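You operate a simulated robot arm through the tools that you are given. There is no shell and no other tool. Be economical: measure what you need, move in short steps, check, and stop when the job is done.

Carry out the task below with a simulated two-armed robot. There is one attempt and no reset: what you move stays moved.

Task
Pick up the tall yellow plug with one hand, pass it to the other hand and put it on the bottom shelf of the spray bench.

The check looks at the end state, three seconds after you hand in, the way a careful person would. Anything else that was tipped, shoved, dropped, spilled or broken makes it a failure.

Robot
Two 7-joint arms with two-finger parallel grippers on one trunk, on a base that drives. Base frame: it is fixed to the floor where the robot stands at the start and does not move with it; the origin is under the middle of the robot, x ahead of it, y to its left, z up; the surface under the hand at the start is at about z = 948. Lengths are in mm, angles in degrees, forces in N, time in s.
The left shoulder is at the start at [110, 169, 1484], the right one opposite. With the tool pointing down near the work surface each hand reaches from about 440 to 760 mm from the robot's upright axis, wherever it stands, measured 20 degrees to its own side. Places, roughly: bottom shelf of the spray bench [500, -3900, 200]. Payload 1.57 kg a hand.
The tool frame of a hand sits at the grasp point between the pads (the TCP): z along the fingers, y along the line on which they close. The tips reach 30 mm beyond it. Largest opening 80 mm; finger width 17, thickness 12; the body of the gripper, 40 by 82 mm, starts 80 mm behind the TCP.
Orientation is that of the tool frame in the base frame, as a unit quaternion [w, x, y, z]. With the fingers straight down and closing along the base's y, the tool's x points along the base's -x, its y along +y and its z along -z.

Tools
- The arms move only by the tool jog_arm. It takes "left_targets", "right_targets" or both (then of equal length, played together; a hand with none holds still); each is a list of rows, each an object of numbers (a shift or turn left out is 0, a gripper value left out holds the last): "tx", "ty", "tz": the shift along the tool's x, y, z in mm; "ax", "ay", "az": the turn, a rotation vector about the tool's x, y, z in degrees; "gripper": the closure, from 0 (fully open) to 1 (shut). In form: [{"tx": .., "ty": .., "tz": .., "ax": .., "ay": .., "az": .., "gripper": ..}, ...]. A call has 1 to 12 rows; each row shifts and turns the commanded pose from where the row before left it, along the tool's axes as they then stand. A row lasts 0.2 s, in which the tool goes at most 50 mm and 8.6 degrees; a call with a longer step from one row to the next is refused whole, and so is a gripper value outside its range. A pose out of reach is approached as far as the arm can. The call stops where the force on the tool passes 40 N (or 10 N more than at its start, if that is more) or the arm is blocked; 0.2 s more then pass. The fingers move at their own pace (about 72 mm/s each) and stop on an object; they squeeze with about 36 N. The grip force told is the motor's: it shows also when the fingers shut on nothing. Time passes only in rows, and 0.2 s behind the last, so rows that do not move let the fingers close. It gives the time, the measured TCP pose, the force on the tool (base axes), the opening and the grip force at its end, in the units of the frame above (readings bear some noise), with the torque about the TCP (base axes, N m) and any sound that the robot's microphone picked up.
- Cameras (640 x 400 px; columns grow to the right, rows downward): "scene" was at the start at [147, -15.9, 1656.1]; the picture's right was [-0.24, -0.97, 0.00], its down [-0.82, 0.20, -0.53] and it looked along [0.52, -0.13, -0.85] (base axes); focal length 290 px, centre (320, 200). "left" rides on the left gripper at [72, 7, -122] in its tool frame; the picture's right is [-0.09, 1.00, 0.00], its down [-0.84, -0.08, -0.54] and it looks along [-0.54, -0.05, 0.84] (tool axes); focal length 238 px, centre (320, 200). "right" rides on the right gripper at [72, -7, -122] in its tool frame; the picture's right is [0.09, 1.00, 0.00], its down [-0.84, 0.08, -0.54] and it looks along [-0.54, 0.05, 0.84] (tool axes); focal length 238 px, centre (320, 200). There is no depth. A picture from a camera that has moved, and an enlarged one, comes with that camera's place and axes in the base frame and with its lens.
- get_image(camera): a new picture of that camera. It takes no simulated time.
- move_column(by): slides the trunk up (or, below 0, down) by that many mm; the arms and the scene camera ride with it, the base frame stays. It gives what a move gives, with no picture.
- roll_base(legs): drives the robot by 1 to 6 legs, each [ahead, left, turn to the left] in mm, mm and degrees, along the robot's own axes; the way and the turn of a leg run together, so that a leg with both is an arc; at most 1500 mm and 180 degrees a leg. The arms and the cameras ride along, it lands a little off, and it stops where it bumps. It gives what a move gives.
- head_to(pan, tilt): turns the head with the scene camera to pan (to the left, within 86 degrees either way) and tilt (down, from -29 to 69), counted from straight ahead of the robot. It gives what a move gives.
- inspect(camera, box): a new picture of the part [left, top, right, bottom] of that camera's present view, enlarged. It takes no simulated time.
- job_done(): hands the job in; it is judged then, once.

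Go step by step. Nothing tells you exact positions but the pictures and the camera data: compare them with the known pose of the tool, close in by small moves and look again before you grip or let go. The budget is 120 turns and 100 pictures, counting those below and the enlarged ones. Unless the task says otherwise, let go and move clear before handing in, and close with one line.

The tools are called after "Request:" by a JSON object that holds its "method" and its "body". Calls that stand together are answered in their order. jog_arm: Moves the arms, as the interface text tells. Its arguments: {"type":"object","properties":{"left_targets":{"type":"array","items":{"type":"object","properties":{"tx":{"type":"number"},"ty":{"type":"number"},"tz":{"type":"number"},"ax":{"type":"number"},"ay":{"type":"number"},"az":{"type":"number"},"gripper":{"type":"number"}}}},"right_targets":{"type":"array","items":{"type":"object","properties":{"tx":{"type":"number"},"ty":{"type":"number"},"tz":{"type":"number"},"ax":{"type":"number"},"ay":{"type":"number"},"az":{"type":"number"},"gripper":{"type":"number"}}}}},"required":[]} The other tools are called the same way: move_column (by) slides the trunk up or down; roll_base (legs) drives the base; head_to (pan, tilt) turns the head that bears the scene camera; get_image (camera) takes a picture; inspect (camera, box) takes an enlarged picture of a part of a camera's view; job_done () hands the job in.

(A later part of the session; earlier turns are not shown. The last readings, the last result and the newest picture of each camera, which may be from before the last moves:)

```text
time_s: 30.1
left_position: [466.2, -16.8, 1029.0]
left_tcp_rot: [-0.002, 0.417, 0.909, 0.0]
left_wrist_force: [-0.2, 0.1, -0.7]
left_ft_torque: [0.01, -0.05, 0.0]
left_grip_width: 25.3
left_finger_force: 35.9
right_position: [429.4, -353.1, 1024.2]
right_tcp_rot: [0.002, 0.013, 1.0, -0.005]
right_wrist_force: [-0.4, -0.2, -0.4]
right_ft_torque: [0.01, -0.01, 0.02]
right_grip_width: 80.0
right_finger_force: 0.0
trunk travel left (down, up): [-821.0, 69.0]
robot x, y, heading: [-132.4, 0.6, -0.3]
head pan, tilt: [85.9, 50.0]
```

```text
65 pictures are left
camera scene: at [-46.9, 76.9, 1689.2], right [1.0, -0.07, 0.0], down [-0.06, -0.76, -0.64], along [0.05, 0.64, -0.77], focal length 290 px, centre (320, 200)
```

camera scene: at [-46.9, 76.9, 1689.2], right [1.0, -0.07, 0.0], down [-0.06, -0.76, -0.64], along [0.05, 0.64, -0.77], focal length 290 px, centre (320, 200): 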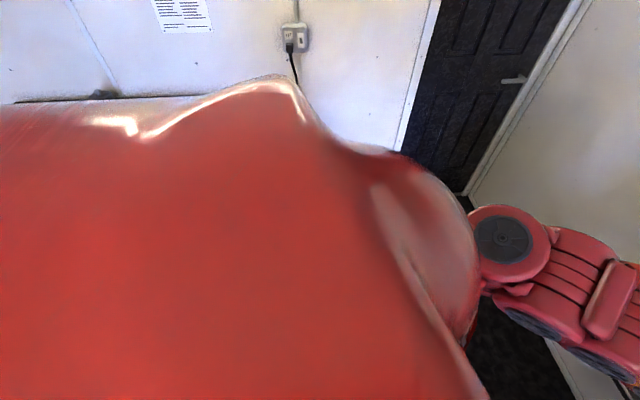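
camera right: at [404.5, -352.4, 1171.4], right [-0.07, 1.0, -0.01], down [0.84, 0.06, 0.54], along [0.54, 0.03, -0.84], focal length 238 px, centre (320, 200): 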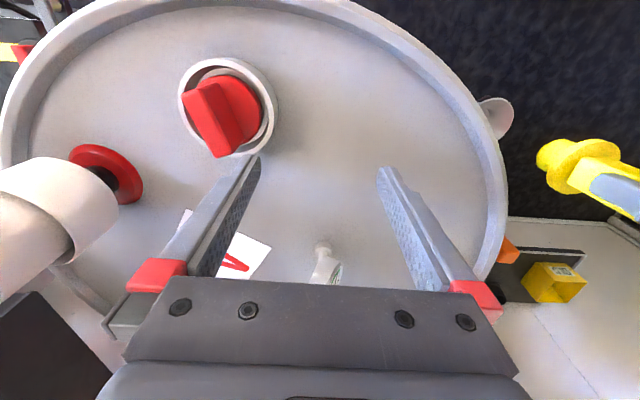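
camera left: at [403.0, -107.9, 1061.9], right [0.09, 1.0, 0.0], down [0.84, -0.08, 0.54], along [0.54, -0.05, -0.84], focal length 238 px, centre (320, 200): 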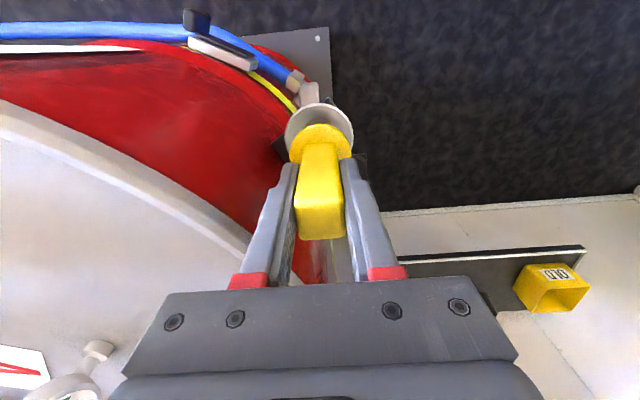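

Bench fronts behind are around x≈-1000, so there's room. Backing 150 mm.

Request:
{"method": "roll_base", "body": {"legs": [[-150, 0, 0]]}}

Request:
{"method": "head_to", "body": {"pan": 0, "tilt": 50}}

Request:
{"method": "get_image", "body": {"camera": "scene"}}

```text
time_s: 31.4
left_position: [317.6, -17.6, 1028.8]
left_tcp_rot: [-0.003, 0.418, 0.909, 0.0]
left_wrist_force: [-0.3, 0.3, 0.0]
left_ft_torque: [0.01, 0.02, -0.01]
left_grip_width: 25.4
left_finger_force: 35.9
right_position: [280.6, -352.8, 1023.3]
right_tcp_rot: [0.0, 0.015, 1.0, -0.005]
right_wrist_force: [0.2, -0.5, 0.2]
right_ft_torque: [-0.01, 0.01, 0.01]
right_grip_width: 80.1
right_finger_force: 0.2
trunk travel left (down, up): [-821.0, 69.0]
robot x, y, heading: [-282.7, 0.4, -0.3]
head pan, tilt: [85.9, 50.0]
```

```text
time_s: 33.0
left_position: [316.1, -16.5, 1029.2]
left_tcp_rot: [-0.002, 0.417, 0.909, 0.0]
left_wrist_force: [0.1, 0.9, -1.0]
left_ft_torque: [-0.02, 0.02, -0.01]
left_grip_width: 25.0
left_finger_force: 36.1
right_position: [279.8, -352.8, 1024.0]
right_tcp_rot: [0.001, 0.013, 1.0, -0.006]
right_wrist_force: [0.7, -0.4, -0.4]
right_ft_torque: [0.01, -0.04, 0.03]
right_grip_width: 79.9
right_finger_force: 0.0
trunk travel left (down, up): [-821.0, 69.0]
robot x, y, heading: [-282.3, 0.6, -0.2]
head pan, tilt: [0.0, 50.0]
```

```text
64 pictures are left
camera scene: at [-125.0, 0.3, 1689.1], right [0.0, -1.0, 0.0], down [-0.77, 0.0, -0.64], along [0.64, 0.0, -0.77], focal length 290 px, centre (320, 200)
```

scene: 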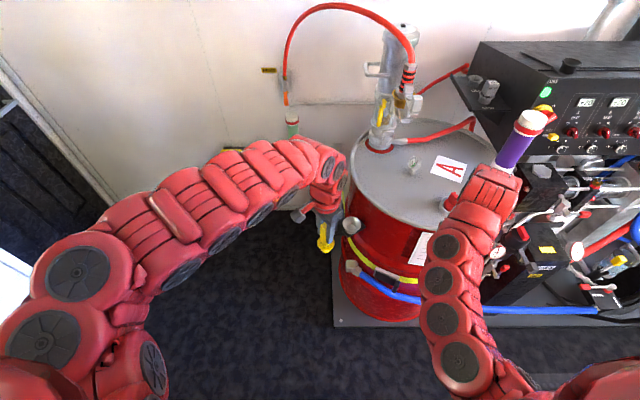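

Left yaw is now ~49°, which suits the right hand approaching forward-left. I'll orient the right hand: yaw 40° left, then pitch up to about 25° below horizontal.

Request:
{"method": "jog_arm", "body": {"right_targets": [{"az": -8.1}, {"az": -8.1}, {"az": -8.1}, {"az": -8.1}, {"az": -8.1}, {"ay": -8.1}, {"ay": -8.1}, {"ay": -8.1}, {"ay": -8.1}, {"ay": -8.1}, {"ay": -8.1}, {"ay": -8.1}]}}

Request:
{"method": "get_image", "body": {"camera": "scene"}}

```text
time_s: 35.6
left_position: [316.1, -16.3, 1028.9]
left_tcp_rot: [-0.001, 0.418, 0.908, -0.001]
left_wrist_force: [0.3, -0.3, -0.3]
left_ft_torque: [0.01, 0.02, -0.02]
left_grip_width: 25.2
left_finger_force: 35.4
right_position: [285.3, -353.7, 1018.2]
right_tcp_rot: [0.449, -0.296, 0.829, 0.153]
right_wrist_force: [-0.1, 0.5, 1.1]
right_ft_torque: [0.0, 0.02, -0.01]
right_grip_width: 79.9
right_finger_force: 0.0
right hand out of reach, approached as far as the arm can: row 8, 9
trunk travel left (down, up): [-821.0, 69.0]
robot x, y, heading: [-279.6, -0.7, -0.5]
head pan, tilt: [0.0, 50.0]
```

```text
63 pictures are left
camera scene: at [-125.7, -0.2, 1689.2], right [0.0, -1.0, 0.0], down [-0.77, 0.0, -0.64], along [0.64, 0.0, -0.77], focal length 290 px, centre (320, 200)
```

scene: 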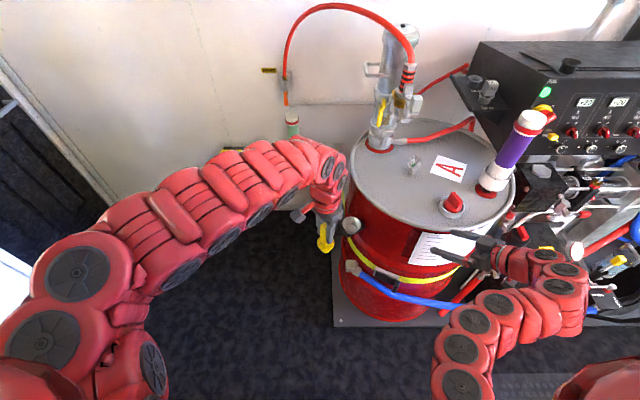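

Right hand's now pitched 33° below horizontal, heading toward the plug. I move it to a stand-off about 110 mm in front of the plug, at z≈995 below the left fingertips.

Request:
{"method": "jog_arm", "body": {"right_targets": [{"tx": -6.6, "ty": 30.6, "tz": 14.6}, {"tx": -6.6, "ty": 30.6, "tz": 14.6}, {"tx": -6.6, "ty": 30.6, "tz": 14.6}, {"tx": -6.6, "ty": 30.6, "tz": 14.6}, {"tx": -6.6, "ty": 30.6, "tz": 14.6}, {"tx": -6.6, "ty": 30.6, "tz": 14.6}, {"tx": -6.6, "ty": 30.6, "tz": 14.6}, {"tx": -6.6, "ty": 30.6, "tz": 14.6}]}}

Request:
{"method": "get_image", "body": {"camera": "right"}}

Request:
{"method": "get_image", "body": {"camera": "scene"}}

```text
time_s: 37.5
left_position: [316.7, -16.1, 1027.5]
left_tcp_rot: [-0.001, 0.418, 0.908, -0.001]
left_wrist_force: [-0.1, 0.3, -0.6]
left_ft_torque: [-0.01, 0.01, 0.0]
left_grip_width: 25.1
left_finger_force: 35.9
right_position: [238.0, -88.3, 976.8]
right_tcp_rot: [0.448, -0.295, 0.83, 0.152]
right_wrist_force: [0.1, -0.6, 0.3]
right_ft_torque: [0.0, -0.03, 0.0]
right_grip_width: 80.0
right_finger_force: 0.1
right hand out of reach, approached as far as the arm can: row 1, 2, 3, 4
trunk travel left (down, up): [-821.0, 69.0]
robot x, y, heading: [-282.3, 0.7, -0.1]
head pan, tilt: [0.0, 50.0]
```

```text
62 pictures are left
camera right: at [132.6, -183.0, 985.4], right [-0.66, 0.74, -0.09], down [-0.05, 0.07, 1.0], along [0.75, 0.67, -0.01], focal length 238 px, centre (320, 200)
```

right: 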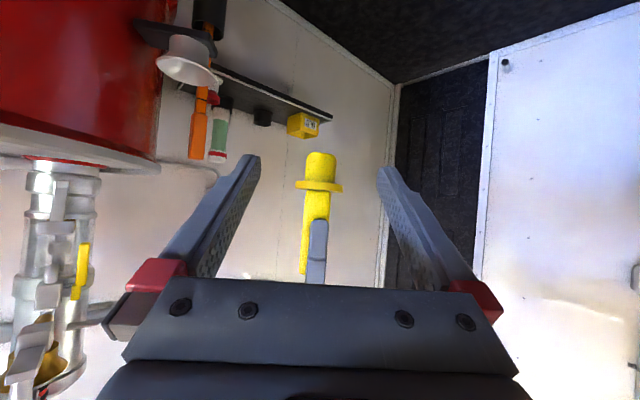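

```text
61 pictures are left
camera scene: at [-126.0, 0.5, 1689.2], right [-0.01, -1.0, 0.0], down [-0.77, 0.0, -0.64], along [0.64, 0.0, -0.77], focal length 290 px, centre (320, 200)
```

scene: 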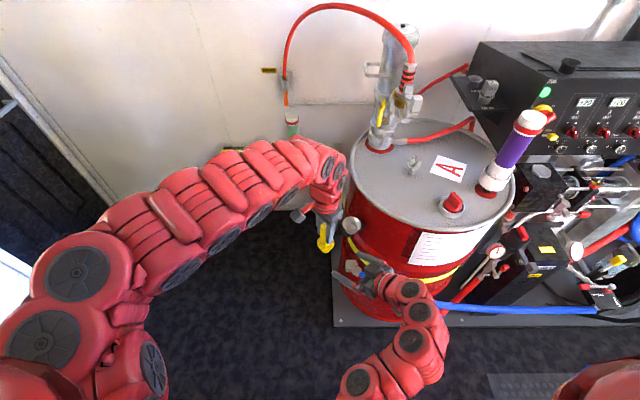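

Plug and right hand are aligned laterally; the flange is at z≈969–973, left tips at 998. I move forward with a rise to z≈1001, straddling the handle.

Request:
{"method": "jog_arm", "body": {"right_targets": [{"tx": -13.5, "ty": 1.7, "tz": 20.5}, {"tx": -23.5, "ty": 1.6, "tz": 13.9}, {"tx": -23.5, "ty": 1.6, "tz": 13.9}]}}

Request:
{"method": "get_image", "body": {"camera": "right"}}

```text
time_s: 38.2
left_position: [316.2, -16.1, 1029.0]
left_tcp_rot: [0.0, 0.418, 0.909, 0.0]
left_wrist_force: [1.2, 0.0, -0.7]
left_ft_torque: [0.01, -0.01, 0.03]
left_grip_width: 25.3
left_finger_force: 36.2
right_position: [293.5, -38.9, 1000.5]
right_tcp_rot: [0.448, -0.295, 0.83, 0.152]
right_wrist_force: [0.5, 0.9, -0.1]
right_ft_torque: [0.02, 0.0, -0.03]
right_grip_width: 80.1
right_finger_force: 0.0
trunk travel left (down, up): [-821.0, 69.0]
robot x, y, heading: [-281.2, -1.1, -0.4]
head pan, tilt: [0.0, 50.0]
```

```text
60 pictures are left
camera right: at [188.6, -133.3, 1008.7], right [-0.66, 0.74, -0.09], down [-0.05, 0.08, 1.0], along [0.75, 0.66, -0.01], focal length 238 px, centre (320, 200)
```

right: 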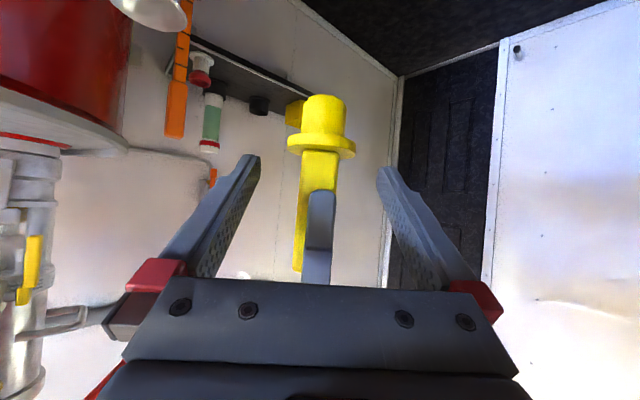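

Request:
{"method": "jog_arm", "body": {"right_targets": [{"tx": -6.5, "tz": 9.8}, {"tx": -6.4, "tz": 9.8, "gripper": 0.35}, {}]}}

Request:
{"method": "get_image", "body": {"camera": "right"}}

Request:
{"method": "inspect", "body": {"camera": "scene", "box": [280, 180, 400, 290]}}

Request:
{"method": "get_image", "body": {"camera": "left"}}

```text
time_s: 39.0
left_position: [315.4, -16.6, 1030.0]
left_tcp_rot: [-0.001, 0.418, 0.909, -0.001]
left_wrist_force: [-0.8, -1.3, -0.3]
left_ft_torque: [0.01, -0.03, -0.02]
left_grip_width: 25.2
left_finger_force: 35.8
right_position: [310.7, -23.5, 1001.0]
right_tcp_rot: [0.448, -0.296, 0.83, 0.154]
right_wrist_force: [-0.3, 1.0, -0.1]
right_ft_torque: [0.0, -0.03, 0.01]
right_grip_width: 52.0
right_finger_force: 0.0
trunk travel left (down, up): [-821.0, 69.0]
robot x, y, heading: [-284.4, 3.7, -0.2]
head pan, tilt: [0.0, 50.0]
```

```text
59 pictures are left
camera right: at [204.9, -117.9, 1010.2], right [-0.66, 0.74, -0.09], down [-0.05, 0.07, 1.0], along [0.75, 0.67, -0.01], focal length 238 px, centre (320, 200)
```

right: 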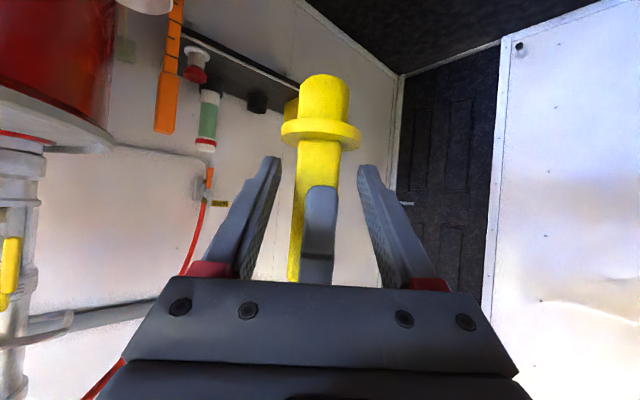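

```text
3.64 times, centred on (340, 235) of scene
camera zoom: at [-125.8, 0.2, 1689.2], right [0.0, -1.0, 0.0], down [-0.77, 0.0, -0.64], along [0.64, 0.0, -0.77], focal length 1056 px, centre (247, 73)
```

zoom: 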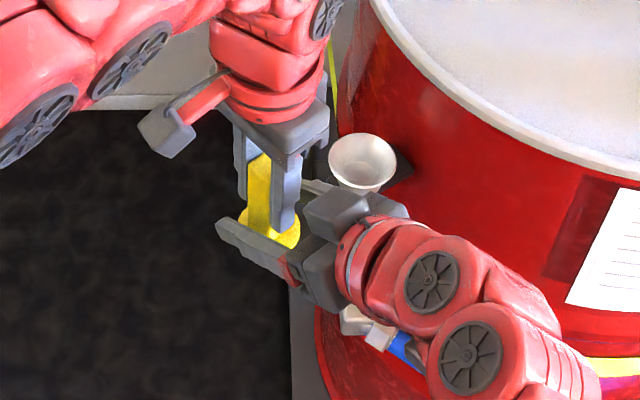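

```text
57 pictures are left
camera left: at [274.5, 43.3, 1150.4], right [0.82, 0.58, 0.0], down [0.49, -0.69, 0.54], along [0.31, -0.44, -0.84], focal length 238 px, centre (320, 200)
```

left: 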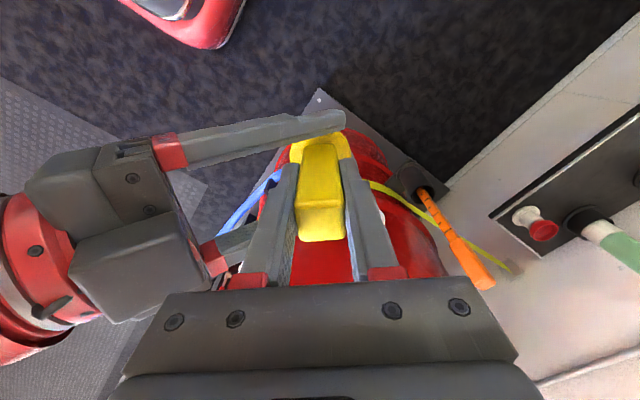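

Geometry looks right: the handle is centred between the right fingers, above the flange. Closing the right hand.

Request:
{"method": "jog_arm", "body": {"right_targets": [{"gripper": 1}, {}, {}, {}]}}

Request:
{"method": "get_image", "body": {"camera": "right"}}

```text
time_s: 40.0
left_position: [315.8, -17.1, 1028.5]
left_tcp_rot: [-0.002, 0.417, 0.909, 0.0]
left_wrist_force: [-12.3, 10.4, 4.4]
left_ft_torque: [-0.42, -0.16, -0.55]
left_grip_width: 25.5
left_finger_force: 36.4
right_position: [311.4, -25.2, 1002.3]
right_tcp_rot: [0.448, -0.295, 0.83, 0.152]
right_wrist_force: [12.1, -11.3, -4.6]
right_ft_torque: [0.65, 0.52, 0.43]
right_grip_width: 25.4
right_finger_force: 35.7
trunk travel left (down, up): [-821.0, 69.0]
robot x, y, heading: [-280.4, 0.8, -0.3]
head pan, tilt: [0.0, 50.0]
```

```text
56 pictures are left
camera right: at [205.3, -118.6, 1010.2], right [-0.66, 0.74, -0.09], down [-0.05, 0.08, 1.0], along [0.75, 0.66, -0.01], focal length 238 px, centre (320, 200)
```

right: 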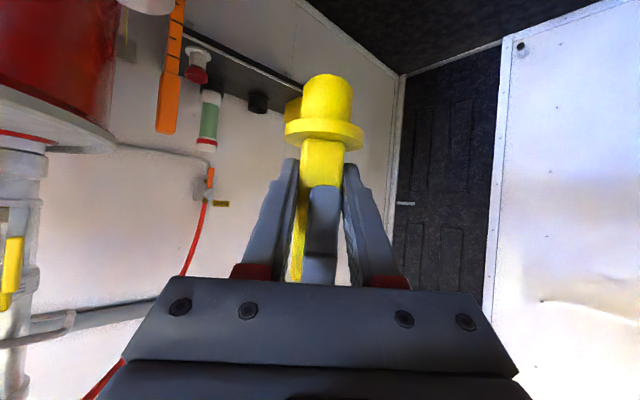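

Both hands hold the plug firmly. Now I open the left partly and lift it off.

Request:
{"method": "jog_arm", "body": {"left_targets": [{"gripper": 0.3}, {}, {"tz": -15}, {"tz": -20}, {"tz": -20}, {"tz": -20}]}}

Request:
{"method": "get_image", "body": {"camera": "left"}}

Request:
{"method": "get_image", "body": {"camera": "scene"}}

```text
time_s: 41.5
left_position: [327.0, -21.0, 1100.2]
left_tcp_rot: [-0.003, 0.417, 0.909, -0.001]
left_wrist_force: [0.3, 0.2, 0.5]
left_ft_torque: [0.04, -0.03, -0.01]
left_grip_width: 56.0
left_finger_force: 0.1
left hand out of reach, approached as far as the arm can: row 3, 4, 5
right_position: [311.3, -23.3, 1001.4]
right_tcp_rot: [0.448, -0.295, 0.83, 0.153]
right_wrist_force: [-0.2, 0.4, -0.1]
right_ft_torque: [0.0, 0.02, 0.01]
right_grip_width: 25.1
right_finger_force: 36.4
trunk travel left (down, up): [-821.0, 69.0]
robot x, y, heading: [-280.8, -2.2, -0.4]
head pan, tilt: [0.0, 50.0]
```

```text
55 pictures are left
camera left: at [287.0, 37.6, 1222.2], right [0.82, 0.58, 0.0], down [0.49, -0.69, 0.54], along [0.31, -0.44, -0.84], focal length 238 px, centre (320, 200)
```

left: 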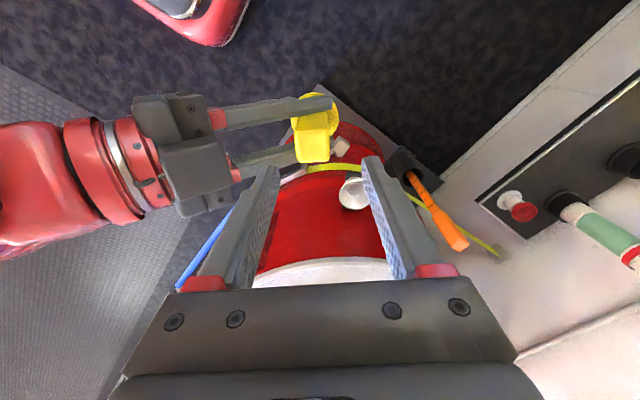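

```text
54 pictures are left
camera scene: at [-125.7, 0.6, 1689.2], right [-0.01, -1.0, 0.0], down [-0.77, 0.0, -0.64], along [0.64, 0.0, -0.77], focal length 290 px, centre (320, 200)
```

scene: 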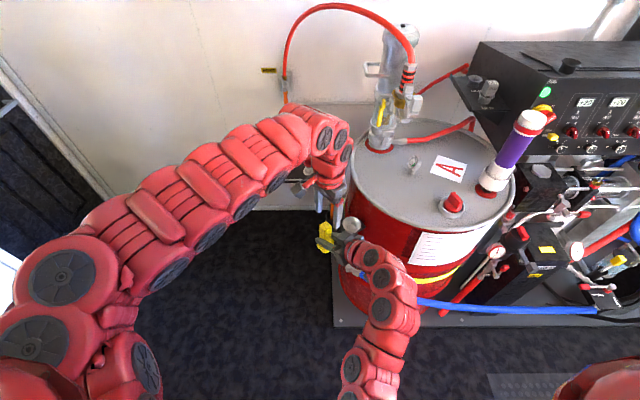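

The handover worked: the right hand holds the plug alone. Next, back up 140 mm so the hands clear the machine fronts (x≈330), and strafe right down the aisle; stopping midway to look.

Request:
{"method": "roll_base", "body": {"legs": [[-140, 0, 0], [0, -1200, 0], [0, -1200, 0]]}}

Request:
{"method": "head_to", "body": {"pan": -45, "tilt": 40}}

Request:
{"method": "get_image", "body": {"camera": "scene"}}

Request:
{"method": "get_image", "body": {"camera": "right"}}

```text
time_s: 54.0
left_position: [185.9, -2380.4, 1100.0]
left_tcp_rot: [-0.003, 0.413, 0.911, -0.001]
left_wrist_force: [0.1, 0.2, 0.3]
left_ft_torque: [-0.03, 0.01, -0.02]
left_grip_width: 55.9
left_finger_force: 0.0
right_position: [167.6, -2381.6, 1001.2]
right_tcp_rot: [0.447, -0.3, 0.828, 0.156]
right_wrist_force: [-0.3, -0.5, -0.7]
right_ft_torque: [0.0, 0.0, -0.02]
right_grip_width: 24.7
right_finger_force: 35.5
trunk travel left (down, up): [-821.0, 69.0]
robot x, y, heading: [-425.5, -2362.1, 0.3]
head pan, tilt: [0.0, 50.0]
```

```text
time_s: 55.1
left_position: [186.3, -2380.1, 1100.0]
left_tcp_rot: [-0.003, 0.413, 0.911, 0.0]
left_wrist_force: [-0.3, 0.5, -0.2]
left_ft_torque: [0.01, -0.04, 0.03]
left_grip_width: 56.0
left_finger_force: 0.0
right_position: [168.2, -2380.1, 1001.4]
right_tcp_rot: [0.447, -0.3, 0.828, 0.156]
right_wrist_force: [-0.1, 0.9, -0.8]
right_ft_torque: [0.02, 0.0, -0.01]
right_grip_width: 25.1
right_finger_force: 36.0
trunk travel left (down, up): [-821.0, 69.0]
robot x, y, heading: [-425.0, -2365.8, 0.5]
head pan, tilt: [-45.0, 40.0]
```

```text
53 pictures are left
camera scene: at [-284.7, -2422.4, 1703.3], right [-0.7, -0.71, 0.0], down [-0.46, 0.45, -0.77], along [0.54, -0.54, -0.64], focal length 290 px, centre (320, 200)
```

scene: 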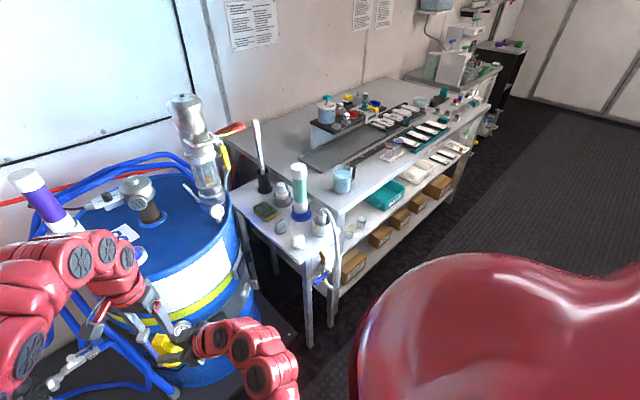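

```text
52 pictures are left
camera right: at [63.5, -2477.1, 1010.0], right [-0.67, 0.74, -0.09], down [-0.05, 0.07, 1.0], along [0.74, 0.67, -0.01], focal length 238 px, centre (320, 200)
```

right: 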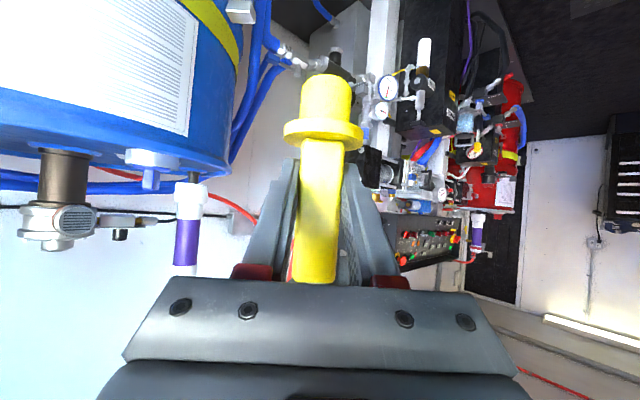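

The plug is well held. The spray bench ahead has shelves under its top; I'll look closer.

Request:
{"method": "inspect", "body": {"camera": "scene", "box": [300, 80, 520, 300]}}

Request:
{"method": "roll_base", "body": {"legs": [[0, -1000, 0]]}}

Request:
{"method": "head_to", "body": {"pan": -30, "tilt": 40}}

Request:
{"method": "get_image", "body": {"camera": "scene"}}

```text
1.82 times, centred on (410, 190) of scene
camera zoom: at [-284.7, -2422.4, 1703.3], right [-0.7, -0.71, 0.0], down [-0.46, 0.45, -0.77], along [0.54, -0.54, -0.64], focal length 528 px, centre (156, 218)
```

zoom: 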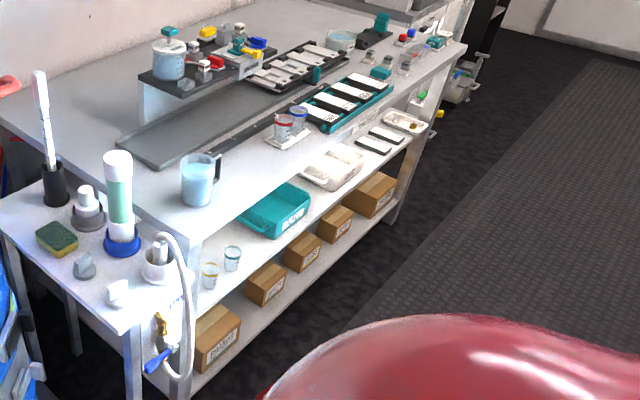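

```text
time_s: 60.2
left_position: [186.3, -3368.9, 1100.1]
left_tcp_rot: [-0.004, 0.417, 0.909, 0.0]
left_wrist_force: [0.6, 0.2, -0.1]
left_ft_torque: [-0.02, 0.01, -0.03]
left_grip_width: 56.1
left_finger_force: 0.1
right_position: [168.5, -3368.7, 1002.3]
right_tcp_rot: [0.448, -0.296, 0.83, 0.153]
right_wrist_force: [-0.4, 0.6, -0.4]
right_ft_torque: [0.0, -0.01, 0.02]
right_grip_width: 25.1
right_finger_force: 36.4
trunk travel left (down, up): [-821.0, 69.0]
robot x, y, heading: [-424.5, -3347.0, -0.1]
head pan, tilt: [-45.0, 40.0]
```

```text
time_s: 61.0
left_position: [186.8, -3368.2, 1099.8]
left_tcp_rot: [-0.002, 0.417, 0.909, 0.0]
left_wrist_force: [-0.5, -0.4, 1.4]
left_ft_torque: [-0.04, 0.02, 0.02]
left_grip_width: 55.8
left_finger_force: 0.1
right_position: [169.0, -3369.6, 1001.9]
right_tcp_rot: [0.447, -0.296, 0.83, 0.153]
right_wrist_force: [0.2, -0.4, -0.7]
right_ft_torque: [0.01, -0.01, 0.0]
right_grip_width: 25.3
right_finger_force: 35.7
trunk travel left (down, up): [-821.0, 69.0]
robot x, y, heading: [-421.5, -3345.7, -0.1]
head pan, tilt: [-30.0, 40.0]
```

```text
50 pictures are left
camera scene: at [-270.7, -3389.5, 1703.3], right [-0.5, -0.86, 0.0], down [-0.56, 0.32, -0.77], along [0.66, -0.39, -0.64], focal length 290 px, centre (320, 200)
```

scene: 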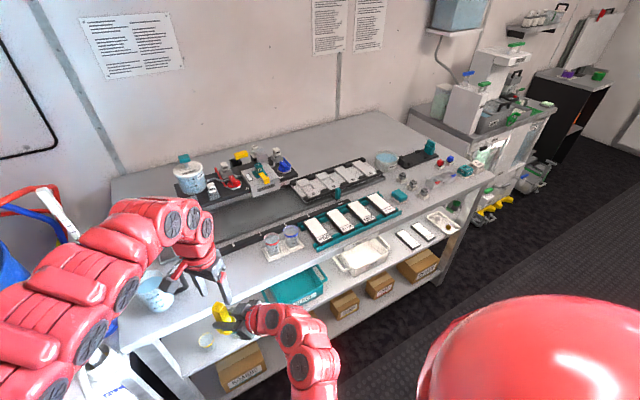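

The bottom shelf holds cardboard boxes near its front, with gaps. I'll back off 100 mm, lower the trunk and look into the shelf at its level.

Request:
{"method": "roll_base", "body": {"legs": [[-120, 0, 0]]}}

Request:
{"method": "move_column", "body": {"by": -650}}

Request:
{"method": "head_to", "body": {"pan": -30, "tilt": 35}}

Request:
{"method": "get_image", "body": {"camera": "scene"}}

```text
time_s: 62.3
left_position: [63.0, -3368.6, 1101.1]
left_tcp_rot: [-0.004, 0.417, 0.909, -0.001]
left_wrist_force: [0.1, -0.3, 0.2]
left_ft_torque: [0.0, 0.01, -0.02]
left_grip_width: 56.2
left_finger_force: 0.1
right_position: [45.1, -3371.1, 1000.1]
right_tcp_rot: [0.447, -0.295, 0.83, 0.153]
right_wrist_force: [0.1, 0.6, -0.7]
right_ft_torque: [0.0, 0.0, -0.04]
right_grip_width: 25.0
right_finger_force: 36.0
trunk travel left (down, up): [-821.0, 69.0]
robot x, y, heading: [-546.1, -3347.4, -0.7]
head pan, tilt: [-30.0, 40.0]
```

```text
refused: -650 is not a number from -400 to 400
```

```text
time_s: 62.9
left_position: [62.0, -3370.1, 1100.9]
left_tcp_rot: [-0.003, 0.417, 0.909, 0.0]
left_wrist_force: [0.2, -0.2, 0.5]
left_ft_torque: [0.0, -0.01, 0.01]
left_grip_width: 56.0
left_finger_force: 0.1
right_position: [43.2, -3370.8, 1002.0]
right_tcp_rot: [0.448, -0.295, 0.83, 0.153]
right_wrist_force: [0.1, 0.0, -0.4]
right_ft_torque: [-0.03, 0.0, -0.02]
right_grip_width: 25.3
right_finger_force: 35.5
trunk travel left (down, up): [-821.0, 69.0]
robot x, y, heading: [-549.1, -3350.6, -0.2]
head pan, tilt: [-30.0, 35.0]
```

```text
49 pictures are left
camera scene: at [-393.6, -3390.7, 1711.0], right [-0.51, -0.86, 0.0], down [-0.49, 0.29, -0.82], along [0.71, -0.41, -0.57], focal length 290 px, centre (320, 200)
```

scene: 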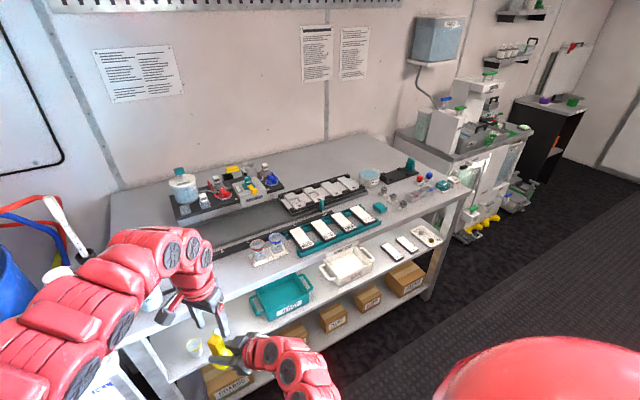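

Request:
{"method": "move_column", "body": {"by": -400}}

Request:
{"method": "move_column", "body": {"by": -220}}

Request:
{"method": "head_to", "body": {"pan": -25, "tilt": 40}}

Request:
{"method": "get_image", "body": {"camera": "scene"}}

Request:
{"method": "get_image", "body": {"camera": "right"}}

```text
time_s: 66.8
left_position: [63.5, -3368.4, 700.4]
left_tcp_rot: [-0.003, 0.418, 0.909, 0.0]
left_wrist_force: [0.1, 0.5, 0.3]
left_ft_torque: [0.02, 0.01, -0.01]
left_grip_width: 55.8
left_finger_force: 0.0
right_position: [44.3, -3370.8, 600.6]
right_tcp_rot: [0.448, -0.295, 0.83, 0.153]
right_wrist_force: [0.0, -0.2, -0.8]
right_ft_torque: [0.0, 0.01, 0.03]
right_grip_width: 25.2
right_finger_force: 36.4
trunk travel left (down, up): [-421.0, 469.0]
robot x, y, heading: [-548.9, -3345.0, -0.3]
head pan, tilt: [-30.0, 35.0]
```

```text
time_s: 69.1
left_position: [60.9, -3369.3, 481.2]
left_tcp_rot: [-0.003, 0.418, 0.908, -0.001]
left_wrist_force: [0.3, 0.1, 0.4]
left_ft_torque: [0.03, -0.02, 0.0]
left_grip_width: 55.9
left_finger_force: 0.0
right_position: [43.9, -3371.7, 381.6]
right_tcp_rot: [0.448, -0.296, 0.83, 0.153]
right_wrist_force: [-0.3, 0.5, -0.3]
right_ft_torque: [-0.01, 0.01, 0.0]
right_grip_width: 25.3
right_finger_force: 35.8
trunk travel left (down, up): [-201.0, 689.0]
robot x, y, heading: [-549.1, -3346.1, -0.6]
head pan, tilt: [-30.0, 35.0]
```

```text
time_s: 69.7
left_position: [62.1, -3370.1, 482.1]
left_tcp_rot: [-0.003, 0.418, 0.908, -0.001]
left_wrist_force: [-0.4, -0.3, 0.4]
left_ft_torque: [0.0, 0.0, 0.01]
left_grip_width: 56.2
left_finger_force: 0.0
right_position: [45.5, -3371.2, 381.4]
right_tcp_rot: [0.447, -0.296, 0.83, 0.154]
right_wrist_force: [0.0, 0.1, -0.5]
right_ft_torque: [0.0, 0.04, 0.02]
right_grip_width: 25.2
right_finger_force: 35.9
trunk travel left (down, up): [-201.0, 689.0]
robot x, y, heading: [-544.4, -3348.2, -0.5]
head pan, tilt: [-25.0, 40.0]
```

```text
48 pictures are left
camera scene: at [-391.9, -3382.6, 1083.4], right [-0.43, -0.9, 0.0], down [-0.58, 0.28, -0.77], along [0.69, -0.33, -0.64], focal length 290 px, centre (320, 200)
```

scene: 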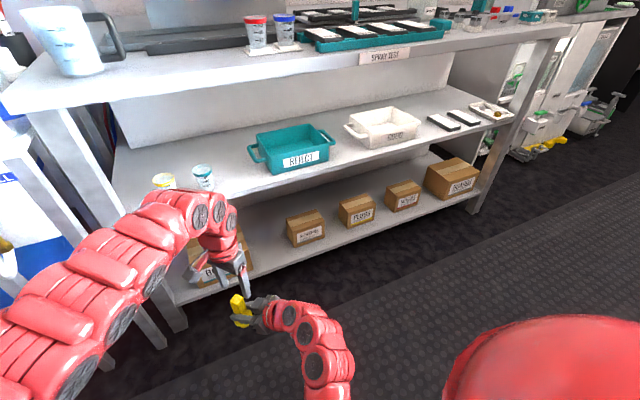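

```text
47 pictures are left
camera right: at [-61.4, -3465.3, 390.1], right [-0.66, 0.74, -0.09], down [-0.05, 0.08, 1.0], along [0.75, 0.67, -0.02], focal length 238 px, centre (320, 200)
```

right: 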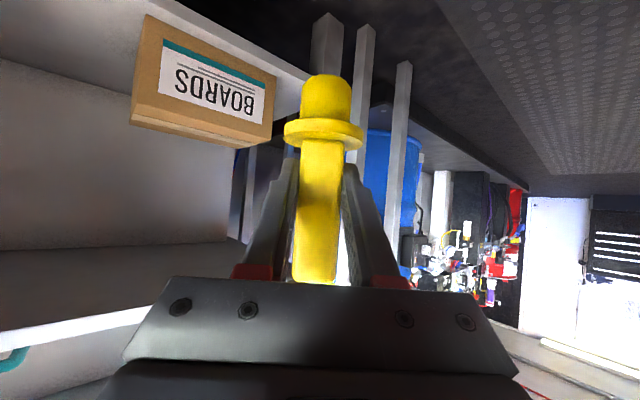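

I see the shelf: a ~140 mm gap between the BOARDS box and the next box, around y≈-3525, x≈345. I first swing the left hand out of the way to the left/back, and shift the right hand to the right and point it straight ahead.

Request:
{"method": "jog_arm", "body": {"left_targets": [{"tx": 42, "ty": 2.7}, {"tx": 42, "ty": 2.7}, {"tx": 42, "ty": 2.7}, {"tx": 42, "ty": 2.7}, {"tx": 42, "ty": 2.7}, {"tx": 42, "ty": 2.7}, {"tx": 42, "ty": 2.7}, {"tx": 42, "ty": 2.7}, {"tx": 42, "ty": 2.7}, {"tx": 42, "ty": 2.7}]}}

Request:
{"method": "jog_arm", "body": {"right_targets": [{"tx": 13.2, "ty": -29.2, "tz": -19.5}, {"tx": 13.2, "ty": -29.2, "tz": -19.5}, {"tx": 13.2, "ty": -29.2, "tz": -19.5}, {"tx": 13.2, "ty": -29.2, "tz": -19.5}, {"ax": 6.5, "ay": 0.1, "az": 4.3}, {"ax": 6.5, "ay": 0.1, "az": 4.3}, {"ax": 6.5, "ay": 0.1, "az": 4.3}, {"ax": 6.5, "ay": 0.1, "az": 4.3}, {"ax": 6.5, "ay": 0.1, "az": 4.3}]}}

Request:
{"method": "get_image", "body": {"camera": "scene"}}

Request:
{"method": "get_image", "body": {"camera": "right"}}

```text
time_s: 71.9
left_position: [80.7, -3061.9, 450.1]
left_tcp_rot: [-0.005, 0.418, 0.908, -0.001]
left_wrist_force: [0.0, -0.1, 0.7]
left_ft_torque: [-0.02, 0.03, -0.03]
left_grip_width: 56.1
left_finger_force: 0.0
left hand out of reach, approached as far as the arm can: row 1, 2, 3, 4, 5, 6, 7, 8, 9, 10
right_position: [44.1, -3371.1, 381.3]
right_tcp_rot: [0.447, -0.295, 0.831, 0.152]
right_wrist_force: [-0.6, -0.6, -0.9]
right_ft_torque: [0.02, 0.02, 0.0]
right_grip_width: 25.5
right_finger_force: 36.1
trunk travel left (down, up): [-201.0, 689.0]
robot x, y, heading: [-551.3, -3344.5, -0.2]
head pan, tilt: [-25.0, 40.0]
```

```text
time_s: 73.9
left_position: [80.6, -3060.2, 450.3]
left_tcp_rot: [-0.005, 0.418, 0.908, 0.0]
left_wrist_force: [-0.3, -0.5, -0.5]
left_ft_torque: [-0.01, 0.01, -0.01]
left_grip_width: 56.0
left_finger_force: 0.1
right_position: [43.6, -3522.1, 381.7]
right_tcp_rot: [0.473, -0.001, 0.881, -0.006]
right_wrist_force: [0.3, 0.3, 0.1]
right_ft_torque: [0.02, 0.0, 0.04]
right_grip_width: 25.2
right_finger_force: 35.9
trunk travel left (down, up): [-201.0, 689.0]
robot x, y, heading: [-548.0, -3346.3, -0.4]
head pan, tilt: [-25.0, 40.0]
```

```text
46 pictures are left
camera scene: at [-391.9, -3382.5, 1083.4], right [-0.43, -0.9, 0.0], down [-0.58, 0.28, -0.77], along [0.69, -0.33, -0.64], focal length 290 px, centre (320, 200)
```

scene: 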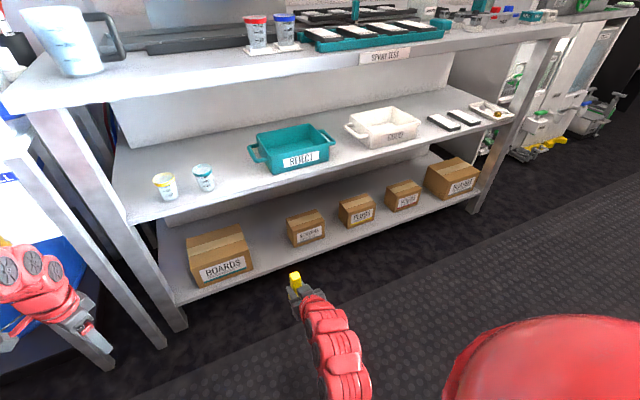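

```text
45 pictures are left
camera right: at [-96.8, -3527.8, 390.6], right [-0.05, 0.99, -0.09], down [0.01, 0.09, 1.0], along [1.0, 0.05, -0.02], focal length 238 px, centre (320, 200)
```

right: 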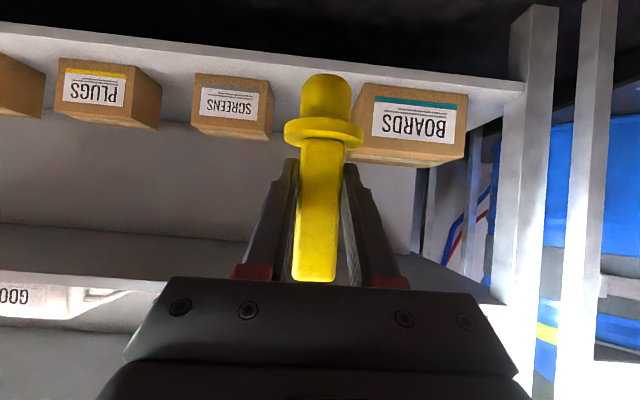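

Both hands are placed well: the right points straight ahead, with the plug in line with the gap between SCREENS and BOARDS. I now measure shelf height and front edge more exactly.

Request:
{"method": "inspect", "body": {"camera": "right", "box": [150, 30, 520, 180]}}

Request:
{"method": "inspect", "body": {"camera": "scene", "box": [160, 170, 360, 310]}}

```text
1.73 times, centred on (335, 105) of right
camera zoom: at [-96.8, -3527.8, 390.6], right [-0.05, 0.99, -0.09], down [0.01, 0.09, 1.0], along [1.0, 0.05, -0.02], focal length 412 px, centre (294, 364)
```

zoom: 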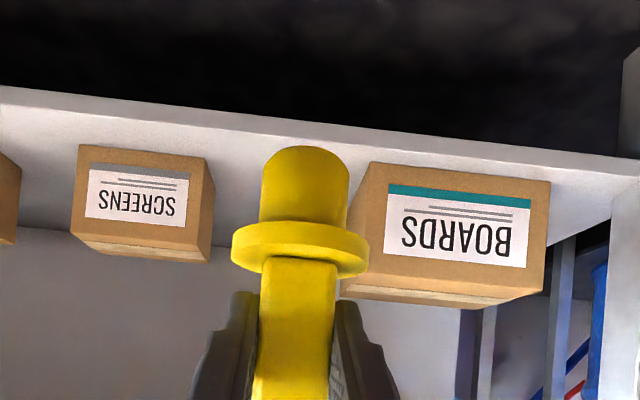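

```text
2.86 times, centred on (260, 240) of scene
camera zoom: at [-391.9, -3382.5, 1083.4], right [-0.43, -0.9, 0.0], down [-0.58, 0.28, -0.77], along [0.69, -0.33, -0.64], focal length 830 px, centre (491, 86)
```

zoom: 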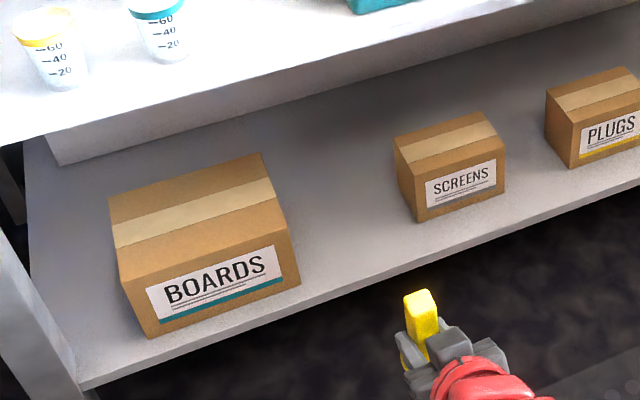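

Triangulation: shelf surface z≈158, front edge x≈298, gap from y≈-3445 to -3627; target for the plug (370, -3536). First I tuck the left hand lower and closer in so it clears the bench when I drive forward.

Request:
{"method": "jog_arm", "body": {"left_targets": [{"tz": 45}, {"tz": 45}, {"tz": 30}, {"tx": 26, "ty": -30}, {"tx": 26, "ty": -30}, {"tx": 26, "ty": -30}, {"tx": 26, "ty": -30}, {"tx": 26, "ty": -30}]}}

Request:
{"method": "head_to", "body": {"pan": 0, "tilt": 45}}

Request:
{"method": "get_image", "body": {"camera": "scene"}}

```text
time_s: 75.7
left_position: [0.3, -3045.3, 304.2]
left_tcp_rot: [-0.005, 0.417, 0.909, -0.002]
left_wrist_force: [0.4, -0.2, 0.0]
left_ft_torque: [0.0, -0.01, -0.02]
left_grip_width: 56.1
left_finger_force: 0.1
left hand out of reach, approached as far as the arm can: row 5, 6, 7, 8
right_position: [45.0, -3521.2, 380.7]
right_tcp_rot: [0.473, -0.003, 0.881, -0.005]
right_wrist_force: [1.0, -0.2, -0.6]
right_ft_torque: [0.02, -0.01, 0.03]
right_grip_width: 25.0
right_finger_force: 35.8
trunk travel left (down, up): [-201.0, 689.0]
robot x, y, heading: [-548.6, -3344.7, -0.5]
head pan, tilt: [-25.0, 40.0]
```

```text
time_s: 76.6
left_position: [-1.0, -3043.8, 305.7]
left_tcp_rot: [-0.005, 0.418, 0.909, -0.002]
left_wrist_force: [0.1, -0.1, -0.4]
left_ft_torque: [0.0, 0.02, -0.02]
left_grip_width: 55.9
left_finger_force: 0.0
right_position: [44.9, -3520.7, 381.9]
right_tcp_rot: [0.472, -0.003, 0.882, -0.005]
right_wrist_force: [-0.4, 0.3, -0.4]
right_ft_torque: [0.0, 0.03, -0.01]
right_grip_width: 25.4
right_finger_force: 35.8
trunk travel left (down, up): [-201.0, 689.0]
robot x, y, heading: [-546.8, -3347.8, -0.4]
head pan, tilt: [0.0, 45.0]
```

```text
42 pictures are left
camera scene: at [-387.4, -3346.7, 1076.1], right [-0.01, -1.0, 0.0], down [-0.71, 0.0, -0.71], along [0.71, -0.01, -0.71], focal length 290 px, centre (320, 200)
```

scene: 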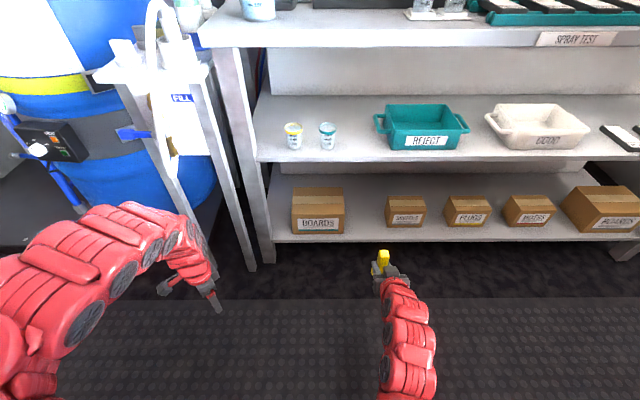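

Left hand is tucked enough for a small drive. I'll extend the right arm forward 180 mm at its present height first, keeping clear of the shelf.

Request:
{"method": "jog_arm", "body": {"right_targets": [{"tx": -16.6, "ty": -2.5, "tz": 25}, {"tx": -16.6, "ty": -2.5, "tz": 25}, {"tx": -16.6, "ty": -2.5, "tz": 25}, {"tx": -16.6, "ty": -2.5, "tz": 25}, {"tx": -16.6, "ty": -2.5, "tz": 25}, {"tx": -16.6, "ty": -2.5, "tz": 25}]}}

Request:
{"method": "get_image", "body": {"camera": "scene"}}

```text
time_s: 78.0
left_position: [-0.5, -3045.0, 305.5]
left_tcp_rot: [-0.005, 0.418, 0.908, -0.001]
left_wrist_force: [-0.5, 0.0, -0.2]
left_ft_torque: [-0.01, 0.02, -0.02]
left_grip_width: 56.1
left_finger_force: 0.1
right_position: [223.7, -3537.5, 380.9]
right_tcp_rot: [0.473, -0.002, 0.881, -0.005]
right_wrist_force: [-0.3, -0.6, -1.7]
right_ft_torque: [0.02, -0.01, 0.03]
right_grip_width: 25.3
right_finger_force: 36.2
trunk travel left (down, up): [-201.0, 689.0]
robot x, y, heading: [-550.5, -3347.1, -0.3]
head pan, tilt: [0.0, 45.0]
```

```text
41 pictures are left
camera scene: at [-387.3, -3346.7, 1076.0], right [-0.01, -1.0, 0.0], down [-0.71, 0.0, -0.71], along [0.71, 0.0, -0.71], focal length 290 px, centre (320, 200)
```

scene: 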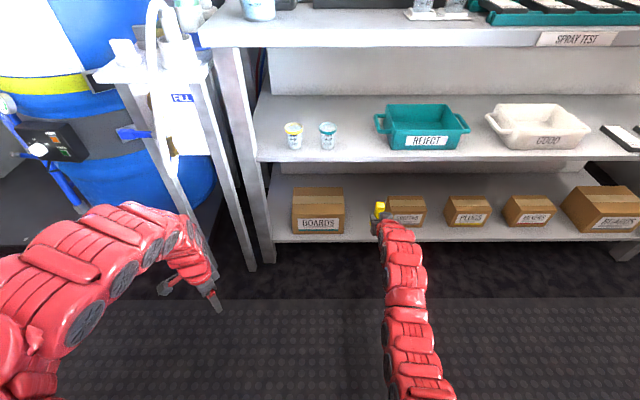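

Hand is at z≈381, above box tops (~235) and below the middle shelf (~520). Driving forward 140 mm to bring the plug over the gap.

Request:
{"method": "roll_base", "body": {"legs": [[140, 0, 0]]}}

Request:
{"method": "get_image", "body": {"camera": "right"}}

Request:
{"method": "get_image", "body": {"camera": "scene"}}

```text
time_s: 79.3
left_position: [136.7, -3046.4, 304.0]
left_tcp_rot: [-0.004, 0.419, 0.908, -0.001]
left_wrist_force: [0.2, 0.2, -0.6]
left_ft_torque: [-0.01, -0.03, -0.01]
left_grip_width: 56.3
left_finger_force: 0.0
right_position: [358.6, -3539.5, 381.2]
right_tcp_rot: [0.473, -0.001, 0.881, -0.006]
right_wrist_force: [0.0, 0.1, -0.8]
right_ft_torque: [-0.01, 0.01, 0.0]
right_grip_width: 25.5
right_finger_force: 36.2
trunk travel left (down, up): [-201.0, 689.0]
robot x, y, heading: [-412.4, -3351.5, -0.7]
head pan, tilt: [0.0, 45.0]
```

```text
40 pictures are left
camera right: at [218.2, -3546.9, 390.5], right [-0.05, 0.99, -0.09], down [0.01, 0.09, 1.0], along [1.0, 0.05, -0.02], focal length 238 px, centre (320, 200)
```

right: 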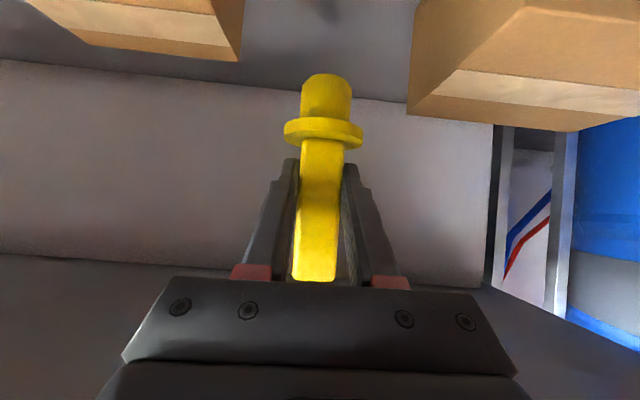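

```text
39 pictures are left
camera scene: at [-250.8, -3347.9, 1076.0], right [-0.01, -1.0, 0.0], down [-0.71, 0.01, -0.71], along [0.71, -0.01, -0.71], focal length 290 px, centre (320, 200)
```

scene: 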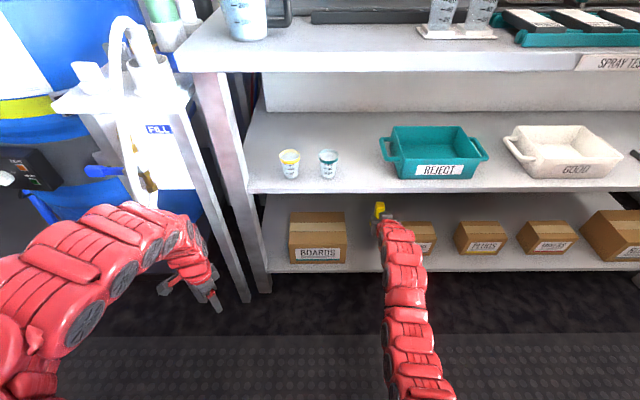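

Plug is well centred between the boxes. Lowering by 110 mm.

Request:
{"method": "move_column", "body": {"by": -110}}

Request:
{"method": "get_image", "body": {"camera": "right"}}

Request:
{"method": "inspect", "body": {"camera": "scene", "box": [240, 100, 480, 280]}}

```text
time_s: 80.8
left_position: [136.3, -3045.8, 195.2]
left_tcp_rot: [-0.005, 0.419, 0.908, -0.002]
left_wrist_force: [1.0, -0.1, -0.8]
left_ft_torque: [0.02, -0.02, -0.03]
left_grip_width: 55.9
left_finger_force: 0.1
right_position: [359.5, -3539.7, 272.3]
right_tcp_rot: [0.473, -0.002, 0.881, -0.006]
right_wrist_force: [0.2, -0.1, -0.3]
right_ft_torque: [-0.01, 0.0, 0.01]
right_grip_width: 25.4
right_finger_force: 35.6
trunk travel left (down, up): [-91.0, 799.0]
robot x, y, heading: [-413.8, -3346.1, -0.5]
head pan, tilt: [0.0, 45.0]
```

```text
38 pictures are left
camera right: at [218.1, -3546.9, 280.9], right [-0.05, 0.99, -0.09], down [0.01, 0.09, 1.0], along [1.0, 0.05, -0.02], focal length 238 px, centre (320, 200)
```

right: 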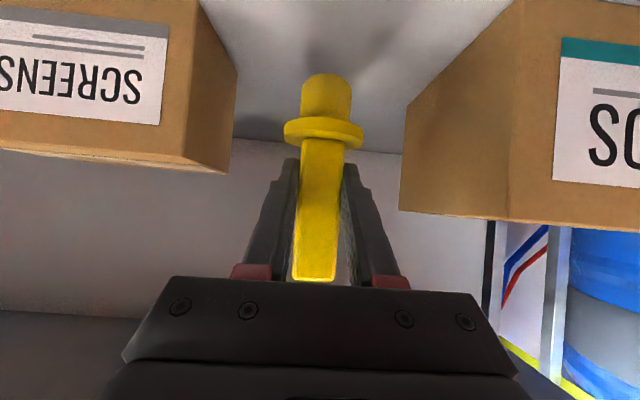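

```text
2.22 times, centred on (360, 190) of scene
camera zoom: at [-251.3, -3347.9, 966.1], right [-0.01, -1.0, 0.0], down [-0.71, 0.01, -0.71], along [0.71, -0.01, -0.71], focal length 645 px, centre (231, 222)
```

zoom: 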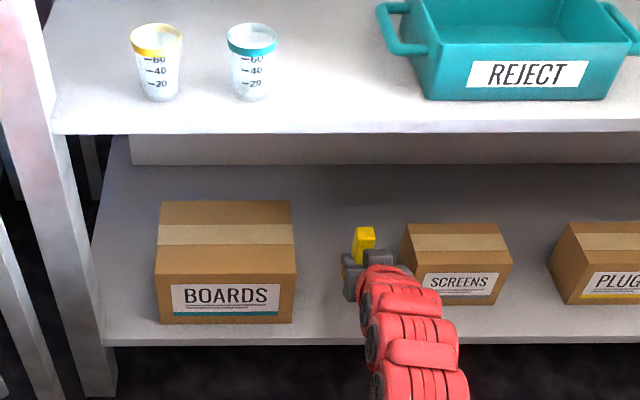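

Clear on both sides. I lower with the arm, gently, and watch the force.

Request:
{"method": "jog_arm", "body": {"right_targets": [{"tx": 8.3, "tz": 5.5}, {"tx": 8.3, "tz": 5.5}, {"tx": 8.3, "tz": 5.5}, {"tx": 4.2, "tz": 2.8}]}}

Request:
{"method": "get_image", "body": {"camera": "right"}}

```text
time_s: 81.8
left_position: [136.7, -3046.2, 194.7]
left_tcp_rot: [-0.004, 0.419, 0.908, -0.002]
left_wrist_force: [-0.5, 0.2, 0.0]
left_ft_torque: [-0.01, 0.03, 0.02]
left_grip_width: 56.0
left_finger_force: 0.0
right_position: [359.3, -3540.2, 236.8]
right_tcp_rot: [0.472, -0.001, 0.882, -0.006]
right_wrist_force: [-0.4, 0.0, 0.1]
right_ft_torque: [0.0, 0.03, 0.0]
right_grip_width: 25.0
right_finger_force: 36.0
trunk travel left (down, up): [-91.0, 799.0]
robot x, y, heading: [-414.3, -3343.5, -0.3]
head pan, tilt: [0.0, 45.0]
```

```text
36 pictures are left
camera right: at [217.8, -3547.0, 245.9], right [-0.05, 0.99, -0.09], down [0.01, 0.09, 1.0], along [1.0, 0.05, -0.02], focal length 238 px, centre (320, 200)
```

right: 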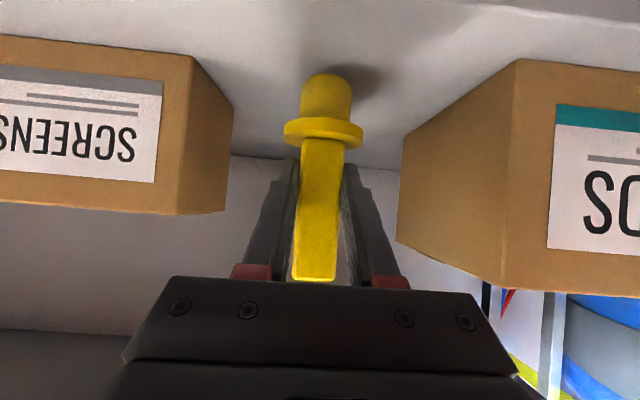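

Request:
{"method": "jog_arm", "body": {"right_targets": [{"tx": 3.3, "tz": 2.2}, {"tx": 2.5, "tz": 1.7}]}}

Request:
{"method": "jog_arm", "body": {"right_targets": [{"tx": 1.7, "tz": 1.1}, {"tx": 1.7, "tz": 1.1}]}}

Request:
{"method": "get_image", "body": {"camera": "right"}}

```text
time_s: 82.4
left_position: [136.6, -3045.7, 195.9]
left_tcp_rot: [-0.004, 0.419, 0.908, -0.001]
left_wrist_force: [1.2, -0.9, -0.1]
left_ft_torque: [0.01, -0.01, 0.01]
left_grip_width: 56.1
left_finger_force: 0.1
right_position: [358.3, -3540.3, 229.4]
right_tcp_rot: [0.472, -0.001, 0.881, -0.006]
right_wrist_force: [-0.8, -0.4, -0.8]
right_ft_torque: [-0.01, -0.01, -0.02]
right_grip_width: 25.1
right_finger_force: 35.7
trunk travel left (down, up): [-91.0, 799.0]
robot x, y, heading: [-417.6, -3345.3, -0.3]
head pan, tilt: [0.0, 45.0]
```

```text
time_s: 83.0
left_position: [135.8, -3046.2, 195.5]
left_tcp_rot: [-0.003, 0.419, 0.908, -0.001]
left_wrist_force: [-0.2, -0.2, -0.1]
left_ft_torque: [0.02, -0.02, -0.02]
left_grip_width: 55.8
left_finger_force: 0.1
right_position: [358.3, -3539.6, 228.5]
right_tcp_rot: [0.475, -0.001, 0.88, -0.007]
right_wrist_force: [1.7, 0.4, 10.1]
right_ft_torque: [0.14, -0.15, 0.0]
right_grip_width: 25.3
right_finger_force: 36.3
trunk travel left (down, up): [-91.0, 799.0]
robot x, y, heading: [-411.8, -3350.1, -0.5]
head pan, tilt: [0.0, 45.0]
```

```text
35 pictures are left
camera right: at [217.7, -3547.8, 236.1], right [-0.05, 0.99, -0.09], down [0.01, 0.09, 1.0], along [1.0, 0.05, -0.01], focal length 238 px, centre (320, 200)
```

right: 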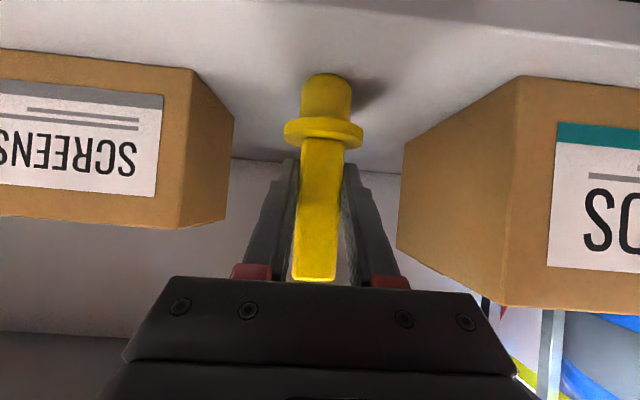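

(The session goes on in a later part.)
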